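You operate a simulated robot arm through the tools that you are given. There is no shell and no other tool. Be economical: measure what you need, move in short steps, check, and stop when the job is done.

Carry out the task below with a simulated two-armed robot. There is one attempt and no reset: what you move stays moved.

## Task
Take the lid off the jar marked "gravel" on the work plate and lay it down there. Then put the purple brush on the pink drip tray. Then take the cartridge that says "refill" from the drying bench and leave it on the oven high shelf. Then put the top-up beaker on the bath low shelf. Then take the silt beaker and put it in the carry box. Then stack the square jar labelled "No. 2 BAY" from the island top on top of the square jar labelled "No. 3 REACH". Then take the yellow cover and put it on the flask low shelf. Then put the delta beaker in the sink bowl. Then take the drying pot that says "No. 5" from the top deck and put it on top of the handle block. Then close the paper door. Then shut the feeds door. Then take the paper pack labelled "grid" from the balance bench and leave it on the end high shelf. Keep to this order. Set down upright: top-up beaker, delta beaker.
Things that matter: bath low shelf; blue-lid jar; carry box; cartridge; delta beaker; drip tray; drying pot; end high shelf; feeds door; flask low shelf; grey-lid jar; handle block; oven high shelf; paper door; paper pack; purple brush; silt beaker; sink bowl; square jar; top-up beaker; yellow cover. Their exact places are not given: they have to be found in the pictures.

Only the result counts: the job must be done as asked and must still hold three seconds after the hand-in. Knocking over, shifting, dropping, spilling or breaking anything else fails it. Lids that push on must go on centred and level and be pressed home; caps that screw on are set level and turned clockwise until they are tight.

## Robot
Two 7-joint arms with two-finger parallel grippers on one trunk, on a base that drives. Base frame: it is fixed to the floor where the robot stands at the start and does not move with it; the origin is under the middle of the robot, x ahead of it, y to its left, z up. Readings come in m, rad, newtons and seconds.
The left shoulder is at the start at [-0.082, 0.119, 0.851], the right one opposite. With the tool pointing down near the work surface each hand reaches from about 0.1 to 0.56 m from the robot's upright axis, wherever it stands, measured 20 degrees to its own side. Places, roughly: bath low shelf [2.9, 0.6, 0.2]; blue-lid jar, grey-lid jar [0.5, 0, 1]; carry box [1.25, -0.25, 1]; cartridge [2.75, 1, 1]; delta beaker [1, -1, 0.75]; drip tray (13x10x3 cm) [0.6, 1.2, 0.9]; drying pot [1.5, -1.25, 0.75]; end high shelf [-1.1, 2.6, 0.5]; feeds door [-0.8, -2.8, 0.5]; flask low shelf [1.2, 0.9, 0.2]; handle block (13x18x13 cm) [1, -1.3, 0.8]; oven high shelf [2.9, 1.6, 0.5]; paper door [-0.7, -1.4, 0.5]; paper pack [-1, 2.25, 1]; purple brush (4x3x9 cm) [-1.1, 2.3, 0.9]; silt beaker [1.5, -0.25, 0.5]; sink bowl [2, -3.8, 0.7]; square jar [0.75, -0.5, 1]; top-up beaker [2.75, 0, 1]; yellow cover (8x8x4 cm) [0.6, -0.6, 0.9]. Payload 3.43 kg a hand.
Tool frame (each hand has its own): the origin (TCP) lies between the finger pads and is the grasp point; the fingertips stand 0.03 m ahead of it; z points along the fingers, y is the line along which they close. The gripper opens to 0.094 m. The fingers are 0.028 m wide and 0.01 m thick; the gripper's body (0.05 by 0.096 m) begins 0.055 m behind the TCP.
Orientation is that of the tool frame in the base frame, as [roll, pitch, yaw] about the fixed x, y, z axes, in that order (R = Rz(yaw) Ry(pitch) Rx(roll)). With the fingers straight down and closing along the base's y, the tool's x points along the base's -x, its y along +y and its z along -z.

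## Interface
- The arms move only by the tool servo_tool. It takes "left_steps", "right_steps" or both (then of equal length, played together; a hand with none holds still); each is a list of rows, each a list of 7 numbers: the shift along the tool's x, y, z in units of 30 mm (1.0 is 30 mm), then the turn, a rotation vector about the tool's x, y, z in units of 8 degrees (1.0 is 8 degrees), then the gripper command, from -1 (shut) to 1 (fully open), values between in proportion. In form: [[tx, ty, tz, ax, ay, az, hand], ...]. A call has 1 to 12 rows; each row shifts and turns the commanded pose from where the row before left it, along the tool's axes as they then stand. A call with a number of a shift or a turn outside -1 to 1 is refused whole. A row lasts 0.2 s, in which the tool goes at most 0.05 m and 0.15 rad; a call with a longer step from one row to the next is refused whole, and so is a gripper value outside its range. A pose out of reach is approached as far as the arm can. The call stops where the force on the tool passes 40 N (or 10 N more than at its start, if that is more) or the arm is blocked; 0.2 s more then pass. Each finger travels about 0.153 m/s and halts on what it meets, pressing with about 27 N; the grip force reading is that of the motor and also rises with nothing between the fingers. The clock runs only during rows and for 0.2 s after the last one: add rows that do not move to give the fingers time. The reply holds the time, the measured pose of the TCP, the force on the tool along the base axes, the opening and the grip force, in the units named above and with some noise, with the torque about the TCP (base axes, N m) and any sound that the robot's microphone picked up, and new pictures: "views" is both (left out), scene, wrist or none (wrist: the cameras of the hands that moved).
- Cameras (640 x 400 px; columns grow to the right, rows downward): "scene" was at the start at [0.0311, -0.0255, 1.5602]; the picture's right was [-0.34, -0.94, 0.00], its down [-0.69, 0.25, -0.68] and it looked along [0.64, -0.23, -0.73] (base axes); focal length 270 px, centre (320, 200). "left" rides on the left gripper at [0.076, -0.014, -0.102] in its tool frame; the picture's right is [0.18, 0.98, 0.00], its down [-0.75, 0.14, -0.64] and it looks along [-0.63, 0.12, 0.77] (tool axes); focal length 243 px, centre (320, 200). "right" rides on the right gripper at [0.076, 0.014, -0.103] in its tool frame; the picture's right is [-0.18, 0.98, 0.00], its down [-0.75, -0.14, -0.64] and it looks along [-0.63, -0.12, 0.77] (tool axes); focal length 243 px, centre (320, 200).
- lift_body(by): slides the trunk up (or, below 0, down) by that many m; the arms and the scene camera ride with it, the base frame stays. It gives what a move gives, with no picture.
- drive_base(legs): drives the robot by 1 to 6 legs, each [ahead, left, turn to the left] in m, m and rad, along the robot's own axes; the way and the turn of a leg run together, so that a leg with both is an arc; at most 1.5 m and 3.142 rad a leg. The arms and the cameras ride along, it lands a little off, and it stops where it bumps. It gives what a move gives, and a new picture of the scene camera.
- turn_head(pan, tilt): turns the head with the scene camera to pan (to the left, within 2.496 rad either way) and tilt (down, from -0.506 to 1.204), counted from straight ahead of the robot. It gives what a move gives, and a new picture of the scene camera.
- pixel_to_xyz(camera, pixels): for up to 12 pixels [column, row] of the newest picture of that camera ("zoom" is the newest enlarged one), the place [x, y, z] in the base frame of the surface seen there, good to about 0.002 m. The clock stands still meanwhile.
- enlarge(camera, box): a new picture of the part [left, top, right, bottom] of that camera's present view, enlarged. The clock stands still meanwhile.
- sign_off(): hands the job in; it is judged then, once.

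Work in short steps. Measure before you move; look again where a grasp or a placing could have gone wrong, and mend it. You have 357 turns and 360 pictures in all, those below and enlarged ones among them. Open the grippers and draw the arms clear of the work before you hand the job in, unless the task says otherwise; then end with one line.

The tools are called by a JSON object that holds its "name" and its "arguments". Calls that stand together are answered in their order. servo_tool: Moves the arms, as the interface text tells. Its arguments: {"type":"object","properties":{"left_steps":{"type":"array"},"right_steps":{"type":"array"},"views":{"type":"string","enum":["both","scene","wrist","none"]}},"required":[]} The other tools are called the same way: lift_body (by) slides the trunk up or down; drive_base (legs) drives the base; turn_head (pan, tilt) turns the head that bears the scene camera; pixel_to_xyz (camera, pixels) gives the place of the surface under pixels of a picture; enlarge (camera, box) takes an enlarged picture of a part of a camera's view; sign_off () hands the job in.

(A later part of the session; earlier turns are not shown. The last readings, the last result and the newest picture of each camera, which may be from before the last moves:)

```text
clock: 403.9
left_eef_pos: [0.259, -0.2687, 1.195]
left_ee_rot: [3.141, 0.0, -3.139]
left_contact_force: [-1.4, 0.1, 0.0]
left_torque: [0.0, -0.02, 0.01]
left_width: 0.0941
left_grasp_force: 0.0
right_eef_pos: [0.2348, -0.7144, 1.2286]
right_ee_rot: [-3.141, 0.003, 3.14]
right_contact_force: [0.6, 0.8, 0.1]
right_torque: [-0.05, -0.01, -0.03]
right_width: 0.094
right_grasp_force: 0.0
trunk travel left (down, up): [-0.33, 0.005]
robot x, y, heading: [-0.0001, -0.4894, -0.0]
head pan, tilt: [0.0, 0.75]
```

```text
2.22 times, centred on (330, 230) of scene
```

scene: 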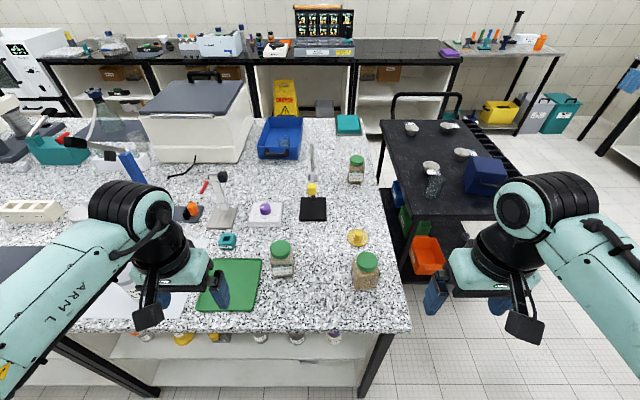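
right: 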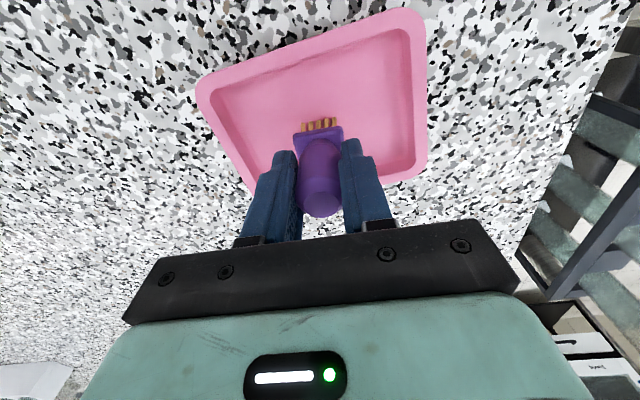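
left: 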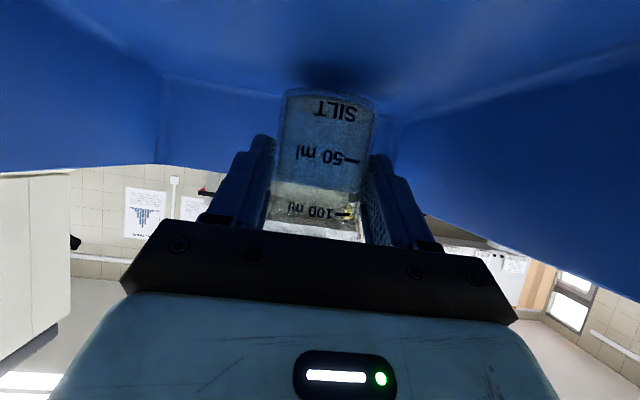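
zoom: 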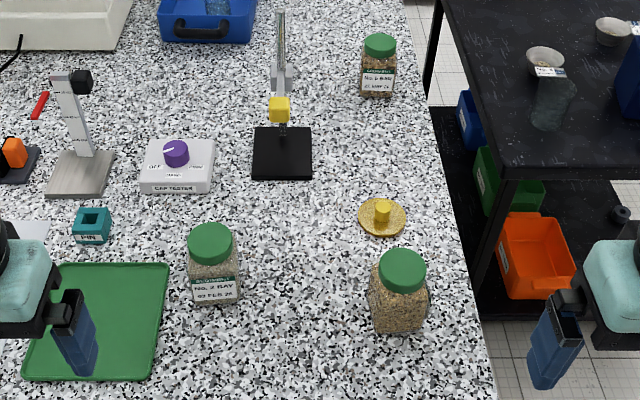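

{"name": "enlarge", "arguments": {"camera": "scene", "box": [264, 235, 320, 285]}}

{"name": "enlarge", "arguments": {"camera": "scene", "box": [335, 240, 395, 295]}}

{"name": "enlarge", "arguments": {"camera": "scene", "box": [335, 150, 375, 190]}}

```text
8.00 times, centred on (292, 260) of scene
```

zoom: 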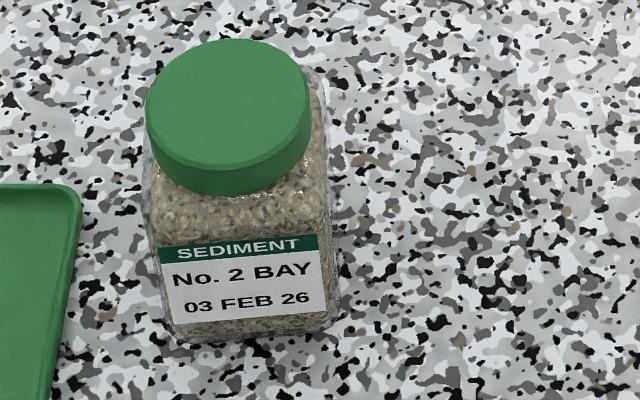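

```text
7.27 times, centred on (365, 268) of scene
```

zoom: 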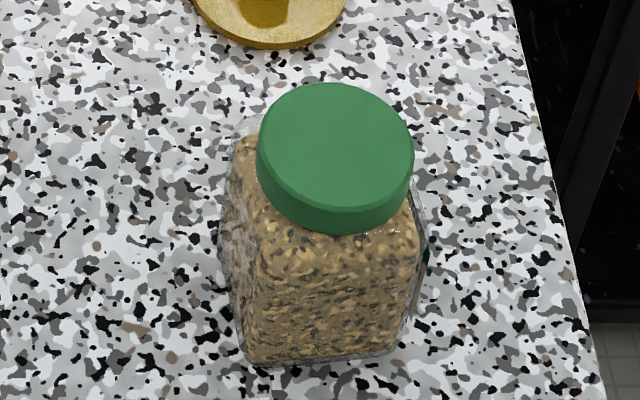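

```text
10.00 times, centred on (355, 170) of scene
```

zoom: 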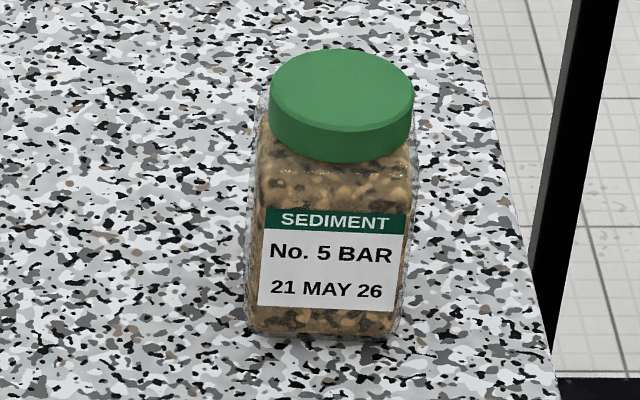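

The No. 2 BAY jar is at (283,258). The jar at (366,270) has its label turned to the right; I measure both, and yaw the right hand to look at that label.

{"name": "pixel_to_xyz", "arguments": {"camera": "scene", "pixels": [[281, 248], [273, 247], [290, 247], [281, 240], [281, 254], [283, 276], [368, 261], [358, 261], [378, 261], [368, 253], [366, 288], [357, 237]]}}

{"name": "servo_tool", "arguments": {"right_steps": [[0, 0, 0.5, 0, 0, -1, 1], [0, 0, 0.5, 0, 0, -1, 1], [0, 0, 0.5, 0, 0, -1, 1], [0, 0, 0, 0, 0, -1, 1], [0, 0, 0, 0, 0, -1, 1], [0, 0, 0, 0, 0, -1, 1], [0, 0, 0, 0, 0, -1, 1], [0, 0, 0, 0, 0, -1, 1]], "views": "wrist"}}

```text
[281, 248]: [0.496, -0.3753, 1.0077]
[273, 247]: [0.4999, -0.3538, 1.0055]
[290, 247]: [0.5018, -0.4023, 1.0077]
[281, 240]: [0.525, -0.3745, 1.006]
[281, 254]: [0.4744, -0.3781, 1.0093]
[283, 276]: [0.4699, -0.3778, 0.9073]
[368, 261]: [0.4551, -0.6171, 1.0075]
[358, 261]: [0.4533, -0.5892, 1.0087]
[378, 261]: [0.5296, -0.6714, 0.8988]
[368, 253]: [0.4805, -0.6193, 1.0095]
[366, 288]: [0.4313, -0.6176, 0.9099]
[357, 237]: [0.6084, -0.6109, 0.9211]
```

```text
clock: 405.7
left_eef_pos: [0.2591, -0.2694, 1.1946]
left_ee_rot: [-3.139, 0.0, -3.138]
left_contact_force: [0.0, 0.3, -0.3]
left_torque: [0.01, -0.01, -0.01]
left_width: 0.094
left_grasp_force: 0.1
right_eef_pos: [0.2347, -0.7156, 1.1839]
right_ee_rot: [-3.14, 0.001, -2.025]
right_contact_force: [0.4, 0.0, -0.2]
right_torque: [0.02, 0.0, 0.0]
right_width: 0.0939
right_grasp_force: 0.1
trunk travel left (down, up): [-0.33, 0.005]
robot x, y, heading: [0.0011, -0.4876, -0.0]
head pan, tilt: [0.0, 0.75]
```

right: 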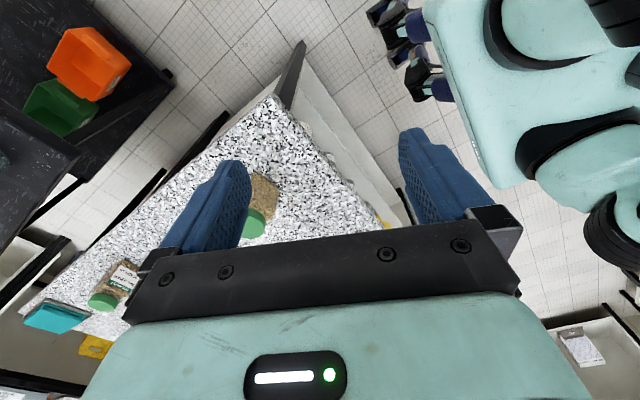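

The label is still hidden. I move the right hand further out to the right of the jar.

{"name": "servo_tool", "arguments": {"right_steps": [[0.15, -1, 0.5, 0, 0, 0, 1], [0.15, -1, 0.5, 0, 0, 0, 1], [0.15, -1, 0.5, 0, 0, 0, 1], [0.15, -1, 0.5, 0, 0, 0, 1], [0.15, -1, 0.5, 0, 0, 0, 1], [0.15, -1, 0, 0, 0, 0, 1]], "views": "wrist"}}

{"name": "enlarge", "arguments": {"camera": "right", "box": [200, 60, 440, 210]}}

```text
clock: 407.1
left_eef_pos: [0.2605, -0.2702, 1.195]
left_ee_rot: [-3.141, 0.0, -3.138]
left_contact_force: [0.2, 0.2, -0.8]
left_torque: [-0.03, 0.03, -0.03]
left_width: 0.094
left_grasp_force: 0.1
right_eef_pos: [0.3842, -0.8163, 1.1076]
right_ee_rot: [-3.138, 0.003, -2.029]
right_contact_force: [0.8, -0.1, -0.2]
right_torque: [0.01, 0.01, 0.02]
right_width: 0.0938
right_grasp_force: 0.1
trunk travel left (down, up): [-0.33, 0.005]
robot x, y, heading: [-0.0037, -0.4876, -0.001]
head pan, tilt: [0.0, 0.75]
```

right: 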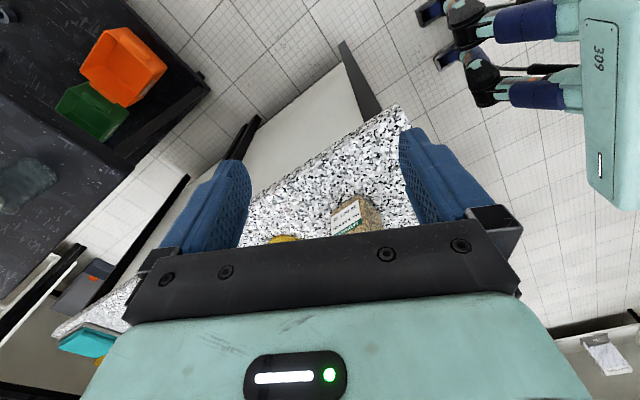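

```text
2.67 times, centred on (320, 135) of right
```

zoom: 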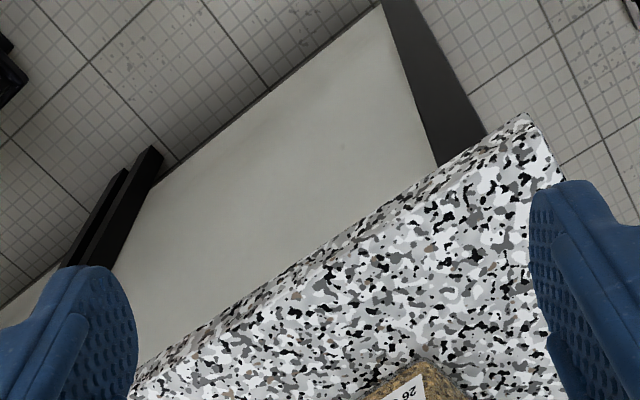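

The label shows at (350,215); I enlarge there.

{"name": "enlarge", "arguments": {"camera": "right", "box": [310, 185, 390, 240]}}

```text
7.27 times, centred on (350, 212) of right
```

zoom: 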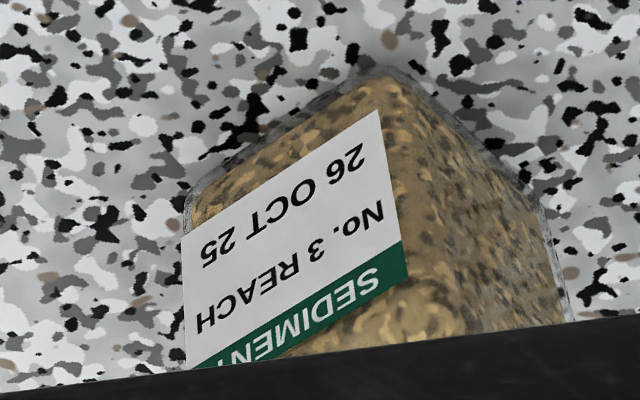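

Confirmed: No. 3 REACH. I bring the right hand back to the standard pose, and shift the robot left/ahead so that it can reach both jars.

{"name": "servo_tool", "arguments": {"right_steps": [[-0.15, 1, -0.5, 0, 0, 0, 1], [-0.15, 1, -0.5, 0, 0, 0, 1], [-0.15, 1, -0.5, 0, 0, 1, 1], [0, 0, -0.5, 0, 0, 1, 1], [0, 0, -0.5, 0, 0, 1, 1], [0, 0, 0, 0, 0, 1, 1], [0, 0, 0, 0, 0, 1, 1], [0, 0, 0, 0, 0, 1, 1], [0, 0, 0, 0, 0, 1, 1], [0, 0, 0, 0, 0, 0.97, 1]], "views": "none"}}

{"name": "drive_base", "arguments": {"legs": [[0, 0.13, 0], [0.035, 0, 0]]}}

```text
clock: 409.3
left_eef_pos: [0.2595, -0.2691, 1.1966]
left_ee_rot: [-3.14, 0.001, -3.138]
left_contact_force: [0.2, -0.2, 0.1]
left_torque: [0.0, 0.03, -0.02]
left_width: 0.094
left_grasp_force: 0.1
right_eef_pos: [0.3101, -0.7657, 1.183]
right_ee_rot: [3.141, 0.004, -3.141]
right_contact_force: [-0.1, -0.9, -0.6]
right_torque: [-0.03, -0.01, -0.01]
right_width: 0.0937
right_grasp_force: 0.0
trunk travel left (down, up): [-0.33, 0.005]
robot x, y, heading: [-0.0054, -0.4865, 0.002]
head pan, tilt: [0.0, 0.75]
```

```text
clock: 411.6
left_eef_pos: [0.2907, -0.1408, 1.1953]
left_ee_rot: [-3.139, 0.002, -3.138]
left_contact_force: [-0.3, 0.8, -0.7]
left_torque: [0.01, -0.05, 0.02]
left_width: 0.094
left_grasp_force: 0.0
right_eef_pos: [0.3413, -0.6379, 1.1821]
right_ee_rot: [3.139, 0.003, -3.141]
right_contact_force: [-0.3, -0.2, -0.8]
right_torque: [-0.01, 0.0, -0.01]
right_width: 0.0939
right_grasp_force: 0.1
trunk travel left (down, up): [-0.33, 0.005]
robot x, y, heading: [0.0294, -0.3603, 0.004]
head pan, tilt: [0.0, 0.75]
```

scene: 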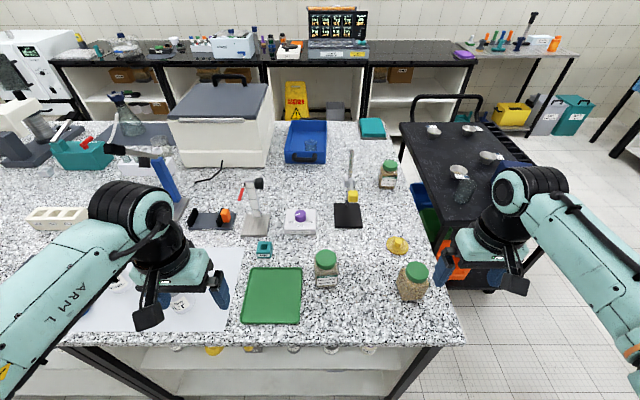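

I move the right hand over the No. 2 BAY jar.

{"name": "servo_tool", "arguments": {"right_steps": [[-0.57, 0.96, 0.25, 0, 0, 0, 1], [-0.57, 0.96, 0.25, 0, 0, 0, 1], [-0.57, 0.96, 0.25, 0, 0, 0, 1], [-0.57, 0.96, 0.25, 0, 0, 0, 1], [-0.57, 0.96, 0.25, 0, 0, 0, 1], [-0.57, 0.96, 0.25, 0, 0, 0, 1], [-0.57, 0.96, 0.25, 0, 0, 0, 1], [-0.57, 0.96, 0.25, 0, 0, 0, 1], [-0.57, 0.96, 0.25, 0, 0, 0, 1], [0, 0, 0, 0, 0, 0, 1]], "views": "wrist"}}

```text
clock: 413.8
left_eef_pos: [0.2937, -0.1418, 1.1971]
left_ee_rot: [-3.141, 0.0, -3.138]
left_contact_force: [0.0, -0.4, 0.3]
left_torque: [0.0, -0.01, -0.01]
left_width: 0.0942
left_grasp_force: 0.0
right_eef_pos: [0.4964, -0.3782, 1.1155]
right_ee_rot: [3.14, 0.004, 3.14]
right_contact_force: [-0.7, 0.3, 0.6]
right_torque: [-0.02, -0.01, -0.01]
right_width: 0.0941
right_grasp_force: 0.1
trunk travel left (down, up): [-0.33, 0.005]
robot x, y, heading: [0.0343, -0.3578, 0.009]
head pan, tilt: [0.0, 0.75]
```

right: 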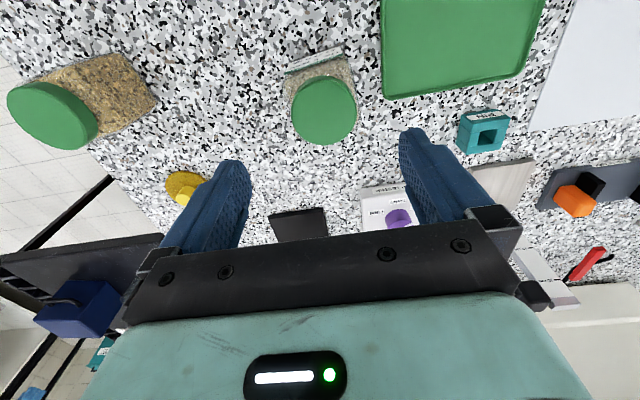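

I measure the lid circle (around (323,110)).

{"name": "pixel_to_xyz", "arguments": {"camera": "right", "pixels": [[323, 110], [294, 110], [353, 110], [323, 78], [323, 142], [50, 115], [12, 115], [90, 125], [50, 87], [55, 146]]}}

```text
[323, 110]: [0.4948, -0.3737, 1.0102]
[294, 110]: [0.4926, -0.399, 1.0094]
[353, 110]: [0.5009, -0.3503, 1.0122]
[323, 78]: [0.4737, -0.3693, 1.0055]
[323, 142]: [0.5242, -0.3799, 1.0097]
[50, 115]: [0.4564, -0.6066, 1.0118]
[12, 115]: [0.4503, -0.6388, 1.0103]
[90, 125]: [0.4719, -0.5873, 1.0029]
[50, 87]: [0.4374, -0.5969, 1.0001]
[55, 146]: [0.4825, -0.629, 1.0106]
```

I descend over the lid (centre [0.498, −0.375]) to z≈1.0 and grip.

{"name": "servo_tool", "arguments": {"right_steps": [[-0.05, 0.12, 1, 0, 0, 0, 1], [0, 0, 1, 0, 0, 0, 1], [0, 0, 1, 0, 0, 0, 1], [0, 0, 0.83, 0, 0, 0, 1], [0, 0, 0, 0, 0, 0, 0.2], [0, 0, 0, 0, 0, 0, -1], [0, 0, 0, 0, 0, 0, -1], [0, 0, 0, 0, 0, 0, -1]], "views": "wrist"}}

```text
clock: 415.6
left_eef_pos: [0.2932, -0.14, 1.1954]
left_ee_rot: [-3.139, 0.0, -3.138]
left_contact_force: [0.2, -0.2, -0.5]
left_torque: [0.0, 0.03, -0.01]
left_width: 0.094
left_grasp_force: 0.0
right_eef_pos: [0.4989, -0.3731, 1.0019]
right_ee_rot: [3.14, 0.004, -3.141]
right_contact_force: [-0.4, -1.3, 0.1]
right_torque: [-0.01, -0.05, 0.05]
right_width: 0.0663
right_grasp_force: 26.9
trunk travel left (down, up): [-0.33, 0.005]
robot x, y, heading: [0.0325, -0.3585, 0.002]
head pan, tilt: [0.0, 0.75]
```

right: 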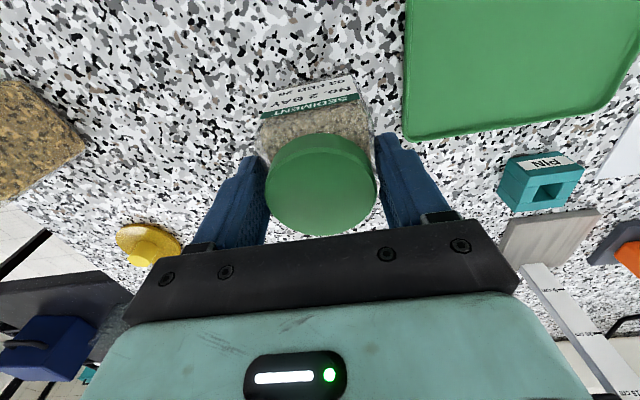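

It grips the shoulders at 0.066. I lift 15 cm and carry it toward the No. 3 REACH jar.

{"name": "servo_tool", "arguments": {"right_steps": [[0, 0, -0.5, 0, 0, 0, -1], [0, 0, -1, 0, 0, 0, -1], [0, 0, -1, 0, 0, 0, -1], [0, 0, -1, 0, 0, 0, -1], [0, 0, -1, 0, 0, 0, -1], [0.15, -0.9, -0.5, 0, 0, 0, -1], [0.15, -0.9, 0, 0, 0, 0, -1], [0.15, -0.9, 0, 0, 0, 0, -1], [0.15, -0.9, 0, 0, 0, 0, -1], [0.15, -0.9, 0, 0, 0, 0, -1], [0.15, -0.9, 0, 0, 0, 0, -1], [0, 0, 0, 0, 0, 0, -1]], "views": "both"}}

```text
clock: 418.1
left_eef_pos: [0.2944, -0.1395, 1.1952]
left_ee_rot: [-3.138, 0.0, -3.138]
left_contact_force: [-0.4, 0.8, 0.7]
left_torque: [-0.03, 0.03, -0.01]
left_width: 0.094
left_grasp_force: 0.1
right_eef_pos: [0.4724, -0.5364, 1.152]
right_ee_rot: [3.141, 0.003, 3.14]
right_contact_force: [-0.2, -0.8, -5.0]
right_torque: [0.02, -0.03, 0.03]
right_width: 0.0658
right_grasp_force: 27.0
trunk travel left (down, up): [-0.33, 0.005]
robot x, y, heading: [0.0337, -0.3585, 0.0]
head pan, tilt: [0.0, 0.75]
```

scene: 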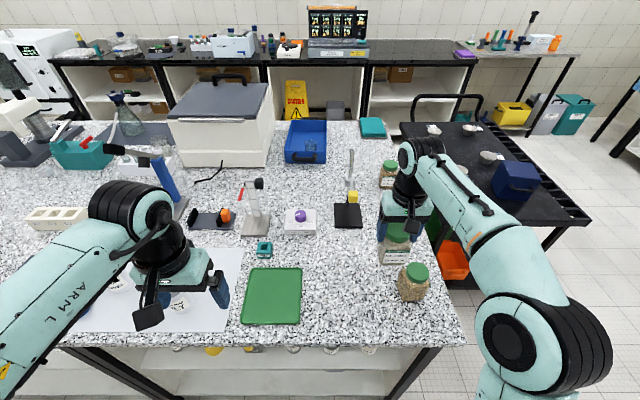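
right: 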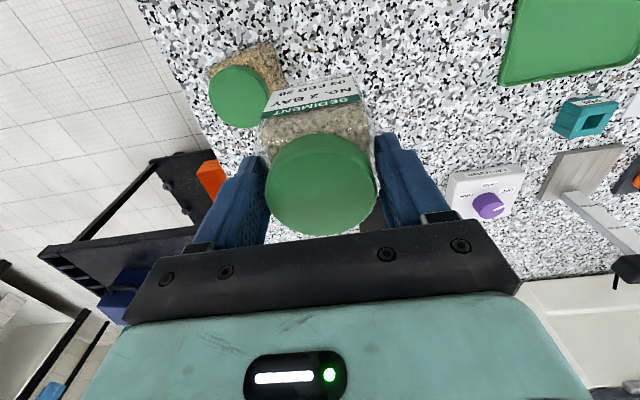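

The jar's bottom is at about 1.049, clear of the lid (1.01). I measure the target lid from both views.

{"name": "pixel_to_xyz", "arguments": {"camera": "right", "pixels": [[239, 96], [211, 96], [267, 96], [239, 68], [239, 124]]}}

{"name": "enlarge", "arguments": {"camera": "scene", "box": [370, 240, 450, 310]}}

{"name": "pixel_to_xyz", "arguments": {"camera": "scene", "pixels": [[416, 271], [407, 271], [426, 271], [416, 263], [416, 278]]}}

```text
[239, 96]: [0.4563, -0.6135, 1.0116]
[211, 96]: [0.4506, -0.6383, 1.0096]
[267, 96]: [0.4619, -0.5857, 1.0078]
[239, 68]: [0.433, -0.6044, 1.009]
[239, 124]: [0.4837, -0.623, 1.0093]
```

```text
5.71 times, centred on (410, 275) of scene
```

zoom: 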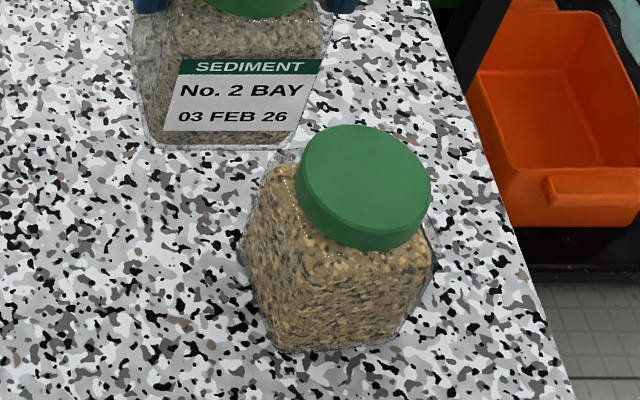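

```text
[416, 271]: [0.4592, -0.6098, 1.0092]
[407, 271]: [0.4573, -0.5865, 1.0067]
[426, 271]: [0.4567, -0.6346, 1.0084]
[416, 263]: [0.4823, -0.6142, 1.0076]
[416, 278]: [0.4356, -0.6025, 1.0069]
```

Target lid centre [0.458, −0.612], top 1.0095. I move above it and lower 3 cm.

{"name": "servo_tool", "arguments": {"right_steps": [[0.149, -0.84, 0, 0, 0, 0, -1], [0.149, -0.84, 0, 0, 0, 0, -1], [0.149, -0.84, 0, 0, 0, 0, -1], [0, 0, 0, 0, 0, 0, -1], [0, 0, 0.5, 0, 0, 0, -1], [0, 0, 0.5, 0, 0, 0, -1], [0, 0, 0, 0, 0, 0, -1]], "views": "scene"}}

{"name": "enlarge", "arguments": {"camera": "scene", "box": [365, 205, 465, 305]}}

```text
clock: 419.8
left_eef_pos: [0.2939, -0.1403, 1.1958]
left_ee_rot: [-3.14, 0.001, -3.139]
left_contact_force: [-0.3, -1.0, 0.8]
left_torque: [0.03, 0.02, 0.03]
left_width: 0.0938
left_grasp_force: 0.1
right_eef_pos: [0.4588, -0.6119, 1.1215]
right_ee_rot: [3.14, 0.003, 3.141]
right_contact_force: [-1.0, -0.4, -4.8]
right_torque: [-0.05, -0.01, -0.05]
right_width: 0.0658
right_grasp_force: 27.0
trunk travel left (down, up): [-0.33, 0.005]
robot x, y, heading: [0.0272, -0.3563, 0.002]
head pan, tilt: [0.0, 0.75]
```

scene: 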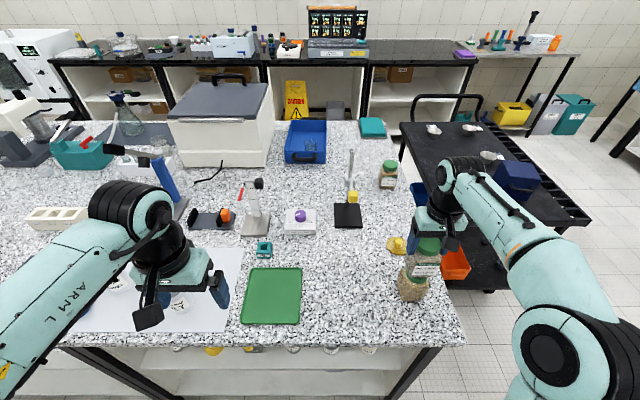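

```text
4.00 times, centred on (415, 255) of scene
```

zoom: 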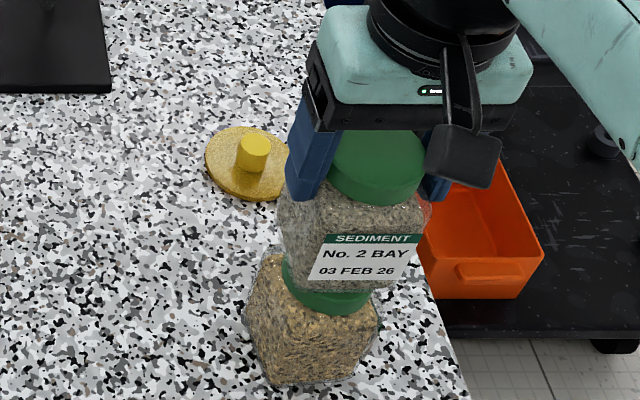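

I check the alignment more closely.

{"name": "enlarge", "arguments": {"camera": "scene", "box": [395, 245, 440, 280]}}

{"name": "pixel_to_xyz", "arguments": {"camera": "zoom", "pixels": [[100, 240], [130, 255], [250, 265], [400, 260], [250, 290], [130, 300], [350, 300]]}}

```text
11.43 times, centred on (418, 262) of scene
```

zoom: 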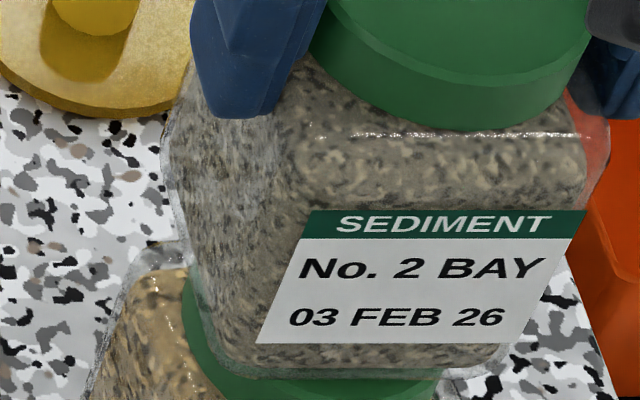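

```text
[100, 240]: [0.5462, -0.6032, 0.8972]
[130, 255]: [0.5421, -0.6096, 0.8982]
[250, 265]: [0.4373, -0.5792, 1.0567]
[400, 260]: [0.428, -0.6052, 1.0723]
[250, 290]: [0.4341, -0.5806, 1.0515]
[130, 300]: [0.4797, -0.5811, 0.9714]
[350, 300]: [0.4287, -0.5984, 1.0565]
```

The jar looks within about 5 mm of centre; I nudge 3 mm left and lower to contact.

{"name": "servo_tool", "arguments": {"right_steps": [[0, 0.1, 0.1, 0, 0, 0, -1], [0, 0, 0.1, 0, 0, 0, -1], [0, 0, 0.07, 0, 0, 0, -1], [0, 0, 0.05, 0, 0, 0, -1], [0, 0, 0, 0, 0, 0, -1]], "views": "none"}}

```text
clock: 420.9
left_eef_pos: [0.2934, -0.1404, 1.1956]
left_ee_rot: [-3.14, 0.0, -3.137]
left_contact_force: [-0.6, 1.0, -0.1]
left_torque: [0.03, 0.0, 0.02]
left_width: 0.0941
left_grasp_force: 0.0
right_eef_pos: [0.4586, -0.6099, 1.1136]
right_ee_rot: [3.141, 0.005, 3.141]
right_contact_force: [0.0, -0.5, 6.6]
right_torque: [-0.15, 0.2, 0.0]
right_width: 0.0658
right_grasp_force: 26.7
trunk travel left (down, up): [-0.33, 0.005]
robot x, y, heading: [0.0311, -0.3578, -0.001]
head pan, tilt: [0.0, 0.75]
```

Contact at 6.6 N. I open and rise, then look.

{"name": "servo_tool", "arguments": {"right_steps": [[0, 0, 0, 0, 0, 0, 0.6], [0, 0, 0, 0, 0, 0, 1], [0, 0, 0, 0, 0, 0, 1], [0, 0, -0.6, 0, 0, 0, 1], [0, 0, -1, 0, 0, 0, 1], [0.5, 0, -1, 0, 0, 0, 1], [1, 0, -0.5, 0, 0, 0, 1], [1, -0.5, 0, 0, 0, 0, 1], [1, -1, 0, 0, 0, 0, 1], [0, -1, 0, 0, 0, 0, 1], [0, -1, 0, 0, 0, 0, 1]], "views": "scene"}}

{"name": "enlarge", "arguments": {"camera": "scene", "box": [365, 205, 465, 305]}}

```text
clock: 423.4
left_eef_pos: [0.2925, -0.1412, 1.1951]
left_ee_rot: [-3.14, 0.001, -3.137]
left_contact_force: [0.8, 0.0, 0.7]
left_torque: [0.02, -0.01, 0.0]
left_width: 0.0937
left_grasp_force: 0.0
right_eef_pos: [0.3543, -0.715, 1.205]
right_ee_rot: [3.139, 0.004, -3.14]
right_contact_force: [0.0, -0.2, 0.6]
right_torque: [0.02, 0.03, 0.03]
right_width: 0.0942
right_grasp_force: 0.1
trunk travel left (down, up): [-0.33, 0.005]
robot x, y, heading: [0.0297, -0.3599, 0.004]
head pan, tilt: [0.0, 0.75]
```

scene: 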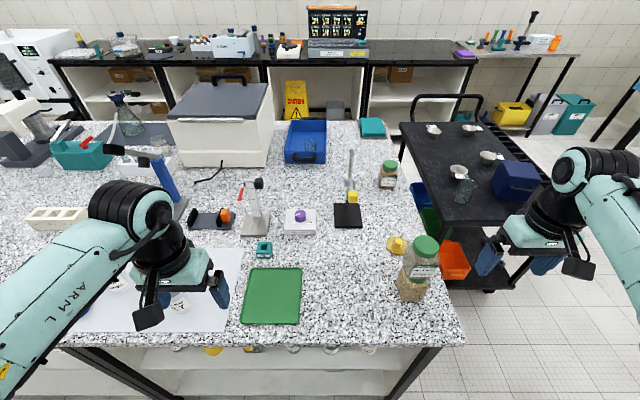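

```text
4.00 times, centred on (415, 255) of scene
```

zoom: 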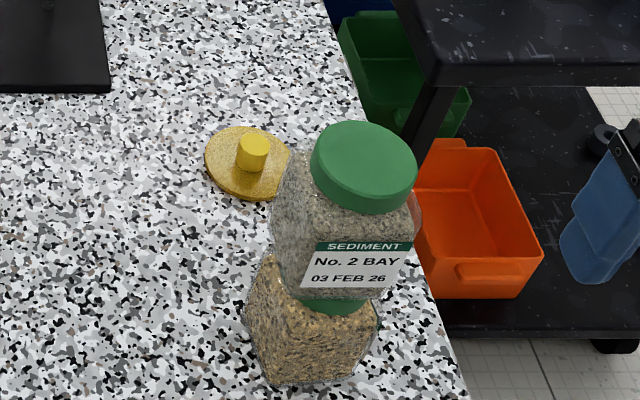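

The stack stands well. The yellow cover lies behind it, so I'll take it from the island's right end: I back away, turn left to face +y, and slide in between island corner and cart.

{"name": "drive_base", "arguments": {"legs": [[-0.13, 0, 0], [0, -0.76, 0], [0, 0, 1.571]]}}

{"name": "turn_head", "arguments": {"pan": -0.4, "tilt": 0.75}}

```text
clock: 435.2
left_eef_pos: [-0.3211, -0.8594, 1.1938]
left_ee_rot: [-3.14, 0.0, -1.561]
left_contact_force: [-0.1, 0.1, 1.2]
left_torque: [-0.01, 0.01, -0.03]
left_width: 0.094
left_grasp_force: 0.1
right_eef_pos: [0.2542, -0.7951, 1.2046]
right_ee_rot: [3.139, 0.003, -1.562]
right_contact_force: [-0.1, 0.4, 0.0]
right_torque: [0.01, -0.01, -0.04]
right_width: 0.0942
right_grasp_force: 0.0
trunk travel left (down, up): [-0.33, 0.005]
robot x, y, heading: [-0.1007, -1.1186, 1.585]
head pan, tilt: [0.0, 0.75]
```

scene: 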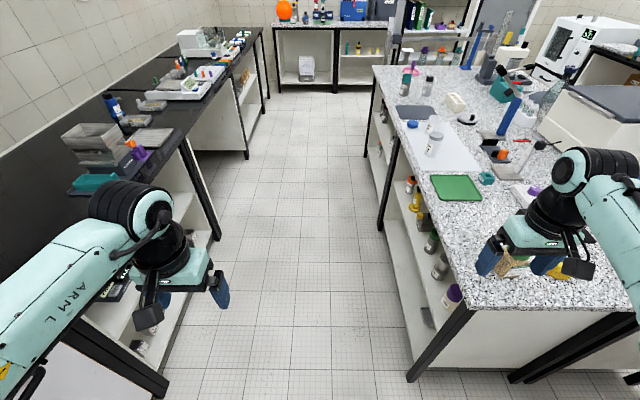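

```text
clock: 436.0
left_eef_pos: [-0.3195, -0.8593, 1.1956]
left_ee_rot: [-3.141, 0.001, -1.561]
left_contact_force: [1.3, 0.7, -0.2]
left_torque: [0.01, -0.01, -0.01]
left_width: 0.0941
left_grasp_force: 0.1
right_eef_pos: [0.2548, -0.7946, 1.2061]
right_ee_rot: [3.14, 0.003, -1.562]
right_contact_force: [0.1, 0.2, 0.8]
right_torque: [0.01, 0.01, -0.01]
right_width: 0.094
right_grasp_force: 0.0
trunk travel left (down, up): [-0.33, 0.005]
robot x, y, heading: [-0.0972, -1.1223, 1.58]
head pan, tilt: [-0.4, 0.75]
```

scene: 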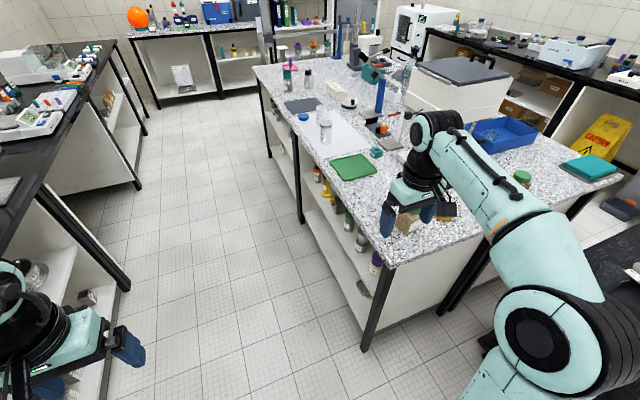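

I slide right 53 cm into the gap.

{"name": "drive_base", "arguments": {"legs": [[0, -0.52, -0.009]]}}

{"name": "turn_head", "arguments": {"pan": -0.1, "tilt": 0.9}}

```text
clock: 441.1
left_eef_pos: [0.2062, -0.8559, 1.194]
left_ee_rot: [-3.141, 0.0, -1.567]
left_contact_force: [0.2, -0.1, 0.4]
left_torque: [0.01, 0.01, -0.01]
left_width: 0.0937
left_grasp_force: 0.0
right_eef_pos: [0.7801, -0.7932, 1.2054]
right_ee_rot: [3.142, 0.004, -1.569]
right_contact_force: [0.6, 0.4, -0.3]
right_torque: [0.02, 0.0, -0.01]
right_width: 0.0937
right_grasp_force: 0.1
trunk travel left (down, up): [-0.33, 0.005]
robot x, y, heading: [0.4265, -1.1146, 1.573]
head pan, tilt: [-0.4, 0.75]
```

scene: 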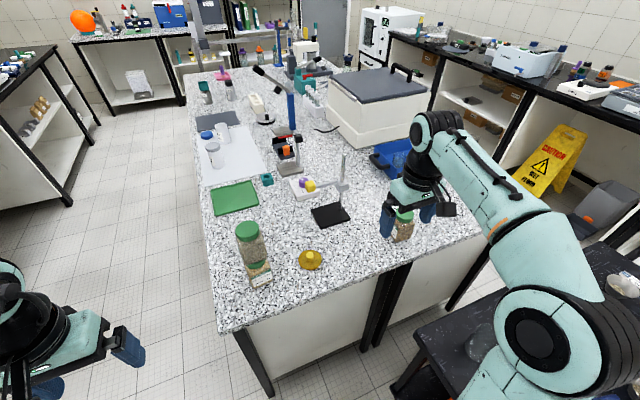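

```text
clock: 441.9
left_eef_pos: [0.2053, -0.8546, 1.196]
left_ee_rot: [-3.14, 0.001, -1.566]
left_contact_force: [-0.8, 0.0, -0.4]
left_torque: [0.02, 0.03, 0.01]
left_width: 0.0942
left_grasp_force: 0.1
right_eef_pos: [0.7804, -0.7934, 1.2051]
right_ee_rot: [3.14, 0.005, -1.566]
right_contact_force: [0.0, 0.0, 0.9]
right_torque: [0.01, -0.02, -0.02]
right_width: 0.0941
right_grasp_force: 0.1
trunk travel left (down, up): [-0.33, 0.005]
robot x, y, heading: [0.4267, -1.1183, 1.569]
head pan, tilt: [-0.099, 0.901]
```

scene: 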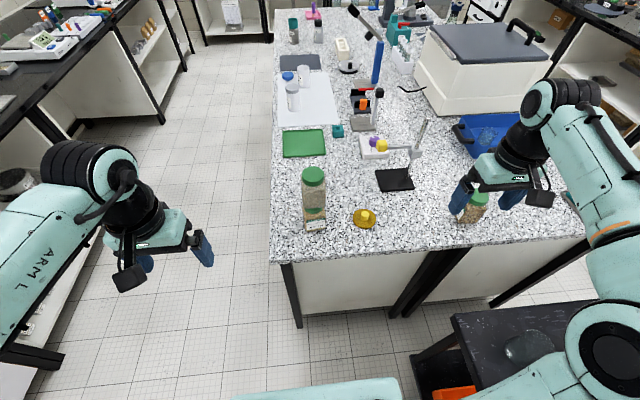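

The yellow cover is at (365,217). I enlarge and measure it.

{"name": "enlarge", "arguments": {"camera": "scene", "box": [340, 195, 390, 235]}}

{"name": "pixel_to_xyz", "arguments": {"camera": "zoom", "pixels": [[320, 170], [285, 180], [370, 180], [325, 190], [330, 230], [200, 240], [440, 240], [320, 310], [320, 280], [240, 280]]}}

```text
10.00 times, centred on (365, 215) of scene
```

zoom: 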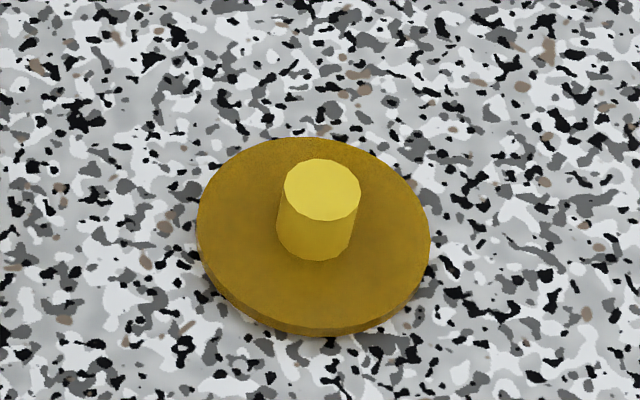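

```text
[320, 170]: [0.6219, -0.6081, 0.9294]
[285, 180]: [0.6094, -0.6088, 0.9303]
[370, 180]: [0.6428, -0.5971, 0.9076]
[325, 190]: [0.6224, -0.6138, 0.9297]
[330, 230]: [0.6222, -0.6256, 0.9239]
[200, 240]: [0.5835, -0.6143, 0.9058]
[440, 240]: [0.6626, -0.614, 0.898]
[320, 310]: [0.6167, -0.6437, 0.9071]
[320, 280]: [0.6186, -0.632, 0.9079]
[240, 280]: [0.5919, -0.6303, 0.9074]
```

Cover: disc top 0.907, knob centre [0.622, −0.6125], knob top 0.930, 2.5 cm wide. I bring the right hand above it and pitch it to 55° (for the low shelf later).

{"name": "servo_tool", "arguments": {"right_steps": [[-0.5, 0.75, 0.95, 0, 0, 0, 1], [-0.5, 0.75, 0.95, 0, 0, 0, 1], [-0.5, 0.75, 0.95, 0, 0, 0, 1], [-0.5, 0.75, 0.95, 0, 0, 0, 1], [-0.5, 0.75, 0.95, 0, 0, 0, 0.2], [-0.5, 0.75, 0.95, 0, 0, 0, 0.2], [-0.5, 0.75, 0.95, 0, -0.4, 0, 0.2], [0, 0, 0, 0, -1, 0, 0.2], [0, 0, 0, 0, -1, 0, 0.2], [0, 0, 0, 0, -1, 0, 0.2], [0, 0, 0, 0, -0.98, 0, 0.2], [0, 0, 0, 0, 0, 0, 0.2]], "views": "both"}}

```text
clock: 444.6
left_eef_pos: [0.2072, -0.855, 1.1962]
left_ee_rot: [-3.141, 0.001, -1.567]
left_contact_force: [-0.2, 0.2, -0.7]
left_torque: [-0.02, 0.01, 0.01]
left_width: 0.094
left_grasp_force: 0.1
right_eef_pos: [0.6228, -0.6889, 1.0053]
right_ee_rot: [3.138, 0.617, -1.569]
right_contact_force: [0.1, -0.4, 0.6]
right_torque: [0.02, 0.0, 0.01]
right_width: 0.0562
right_grasp_force: 0.0
trunk travel left (down, up): [-0.33, 0.005]
robot x, y, heading: [0.4259, -1.1186, 1.573]
head pan, tilt: [-0.099, 0.901]
```

scene: 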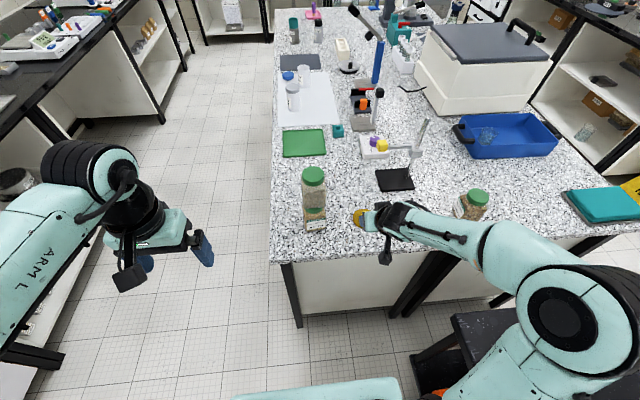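
right: 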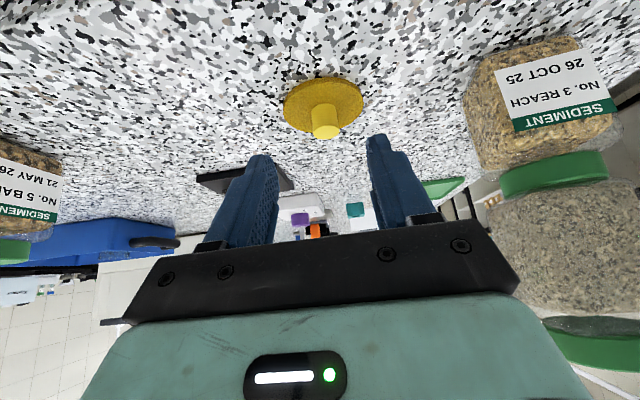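

The knob (323,122) lies in the gripper's plane. I move down to it.

{"name": "servo_tool", "arguments": {"right_steps": [[-0.18, 0, 0.76, 0, 0, 0, 0.2], [-0.18, 0, 0.76, 0, 0, 0, 0.2], [-0.18, 0, 0.76, 0, 0, 0, 0.2], [-0.18, 0, 0.72, 0, 0, 0, 0.2], [0, 0, 0, 0, 0, 0, 0.2]], "views": "wrist"}}

```text
clock: 445.8
left_eef_pos: [0.2056, -0.8555, 1.196]
left_ee_rot: [-3.14, -0.001, -1.565]
left_contact_force: [0.1, -0.4, 0.3]
left_torque: [-0.02, 0.02, -0.02]
left_width: 0.0939
left_grasp_force: 0.1
right_eef_pos: [0.6227, -0.6204, 0.9446]
right_ee_rot: [3.14, 0.616, -1.569]
right_contact_force: [-0.7, 0.9, -0.3]
right_torque: [0.03, 0.01, 0.03]
right_width: 0.0565
right_grasp_force: 0.1
trunk travel left (down, up): [-0.33, 0.005]
robot x, y, heading: [0.4276, -1.1235, 1.575]
head pan, tilt: [-0.099, 0.901]
```

right: 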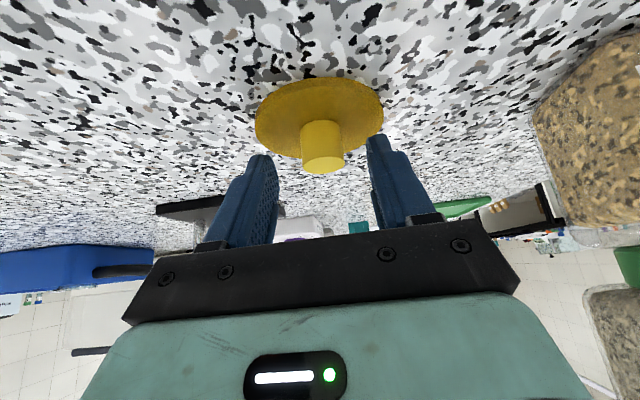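

Good; I close and lift.

{"name": "servo_tool", "arguments": {"right_steps": [[0, 0, 0, 0, 0, 0, -0.3], [0, 0, 0, 0, 0, 0, -1], [0, 0, 0, 0, 0, 0, -1], [0, 0, 0, 0, 0, 0, -1], [-0.3, 0, -0.42, 0, 0, 0, -1], [-0.574, 0, -0.819, 0, 0, 0, -1], [-0.574, 0, -0.819, 0, 0, 0, -1], [0, 0, 0, 0, 0, 0, -1]], "views": "wrist"}}

```text
clock: 447.6
left_eef_pos: [0.2064, -0.8558, 1.1954]
left_ee_rot: [-3.139, 0.001, -1.567]
left_contact_force: [0.2, 0.0, -0.1]
left_torque: [0.03, -0.04, 0.0]
left_width: 0.0939
left_grasp_force: 0.1
right_eef_pos: [0.6219, -0.6199, 1.0204]
right_ee_rot: [3.14, 0.615, -1.568]
right_contact_force: [-0.5, 0.6, -0.6]
right_torque: [0.01, 0.01, 0.01]
right_width: 0.0218
right_grasp_force: 26.6
trunk travel left (down, up): [-0.33, 0.005]
robot x, y, heading: [0.4261, -1.1168, 1.572]
head pan, tilt: [-0.099, 0.901]
```

right: 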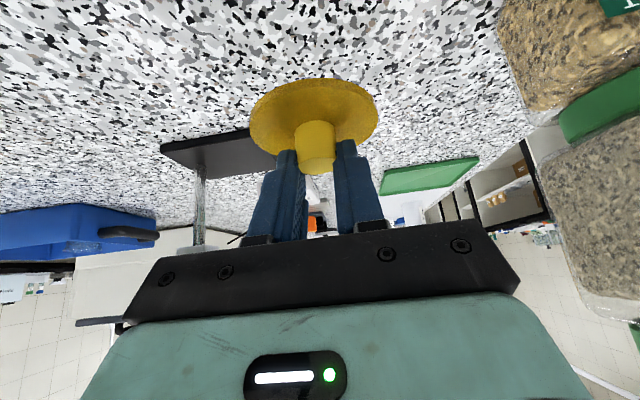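

Held. I raise and retract the hand, then drive out and around the cart to the aisle.

{"name": "servo_tool", "arguments": {"right_steps": [[-0.2, 0, -0.95, 0, 0, 0, -1], [-0.2, 0, -0.95, 0, 0, 0, -1], [0, 0, -0.95, 0, 0, 0, -1], [0, 0, -0.95, 0, 0, 0, -1], [0, 0, -0.95, 0, 0, 0, -1], [0, 0, -0.95, 0, 0, 0, -1]], "views": "none"}}

{"name": "drive_base", "arguments": {"legs": [[-0.05, 0, 0], [0, 0.55, 0], [-0.95, 0, 0], [0, 0, -1.571], [1.2, 0, 0], [1.1, 0, 0]]}}

```text
clock: 448.9
left_eef_pos: [0.206, -0.8562, 1.1952]
left_ee_rot: [-3.14, 0.001, -1.566]
left_contact_force: [-0.7, -0.8, 0.7]
left_torque: [0.01, -0.01, 0.0]
left_width: 0.0939
left_grasp_force: 0.0
right_eef_pos: [0.6229, -0.7101, 1.1685]
right_ee_rot: [-3.141, 0.614, -1.569]
right_contact_force: [0.1, -0.1, -0.2]
right_torque: [-0.01, 0.03, 0.0]
right_width: 0.0214
right_grasp_force: 26.9
trunk travel left (down, up): [-0.33, 0.005]
robot x, y, heading: [0.4238, -1.1182, 1.579]
head pan, tilt: [-0.099, 0.901]
```

```text
clock: 474.0
left_eef_pos: [2.4336, -1.8843, 1.1959]
left_ee_rot: [-3.139, 0.001, -3.137]
left_contact_force: [0.8, -0.1, 0.4]
left_torque: [0.01, 0.02, -0.01]
left_width: 0.0939
left_grasp_force: 0.1
right_eef_pos: [2.5793, -2.3026, 1.1679]
right_ee_rot: [3.139, 0.613, -3.137]
right_contact_force: [0.3, 0.7, -0.5]
right_torque: [0.01, -0.04, -0.03]
right_width: 0.0214
right_grasp_force: 26.9
trunk travel left (down, up): [-0.33, 0.005]
robot x, y, heading: [2.1708, -2.1054, 0.005]
head pan, tilt: [-0.099, 0.901]
```

scene: 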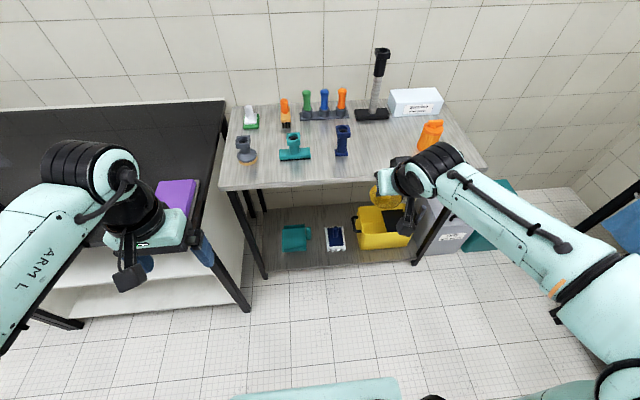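

I drive up the aisle to y≈0.9 and turn to face the island.

{"name": "drive_base", "arguments": {"legs": [[-0.1, 0, 0], [0, 1.5, 0], [0, 1.5, 0], [0, 0, 3.136]]}}

{"name": "turn_head", "arguments": {"pan": 0.0, "tilt": 0.8}}

```text
clock: 507.8
left_eef_pos: [1.8419, 0.6374, 1.196]
left_ee_rot: [-3.14, -0.001, -0.041]
left_contact_force: [-0.2, 0.1, -0.4]
left_torque: [-0.02, 0.0, 0.0]
left_width: 0.0941
left_grasp_force: 0.1
right_eef_pos: [1.7157, 1.061, 1.1681]
right_ee_rot: [3.14, 0.613, -0.045]
right_contact_force: [0.1, -0.3, 0.2]
right_torque: [-0.02, 0.01, 0.04]
right_width: 0.0218
right_grasp_force: 26.9
trunk travel left (down, up): [-0.33, 0.005]
robot x, y, heading: [2.1131, 0.844, 3.096]
head pan, tilt: [-0.099, 0.901]
```

scene: 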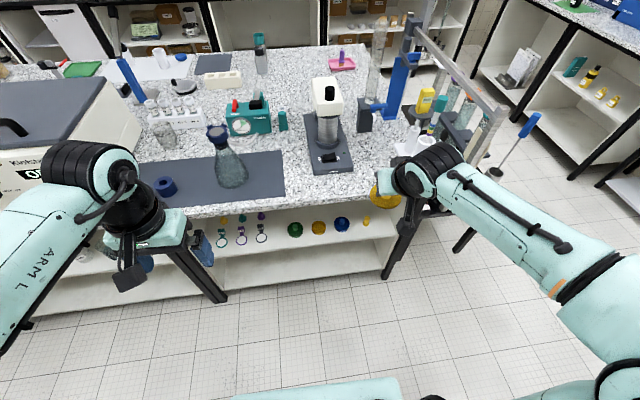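

```text
clock: 508.5
left_eef_pos: [1.8413, 0.6369, 1.1962]
left_ee_rot: [-3.138, 0.0, -0.04]
left_contact_force: [-0.2, -0.2, 0.2]
left_torque: [0.01, -0.01, 0.02]
left_width: 0.0941
left_grasp_force: 0.0
right_eef_pos: [1.7141, 1.0611, 1.168]
right_ee_rot: [3.138, 0.614, -0.044]
right_contact_force: [-0.9, -0.2, -0.3]
right_torque: [-0.03, 0.03, -0.01]
right_width: 0.0218
right_grasp_force: 27.2
trunk travel left (down, up): [-0.33, 0.005]
robot x, y, heading: [2.1111, 0.8443, 3.101]
head pan, tilt: [0.0, 0.799]
```

scene: 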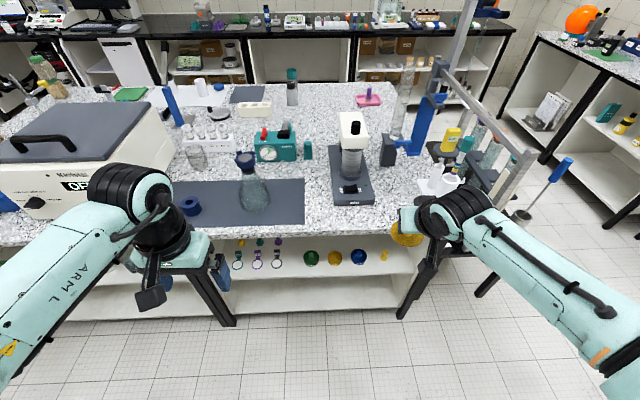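

The bay's low shelf is at around (310,290). I measure it.

{"name": "pixel_to_xyz", "arguments": {"camera": "scene", "pixels": [[310, 300], [310, 290], [240, 300], [390, 290], [310, 275], [310, 265], [250, 285], [370, 285], [222, 310], [405, 300], [310, 310]]}}

```text
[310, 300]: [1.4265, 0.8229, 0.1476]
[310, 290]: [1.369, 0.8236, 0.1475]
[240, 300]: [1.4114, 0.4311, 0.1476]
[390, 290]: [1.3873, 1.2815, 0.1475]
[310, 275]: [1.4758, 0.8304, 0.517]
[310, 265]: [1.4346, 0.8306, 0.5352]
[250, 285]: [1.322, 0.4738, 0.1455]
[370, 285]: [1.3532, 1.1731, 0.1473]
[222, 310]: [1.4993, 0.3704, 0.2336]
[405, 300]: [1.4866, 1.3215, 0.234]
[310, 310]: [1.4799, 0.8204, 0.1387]
```

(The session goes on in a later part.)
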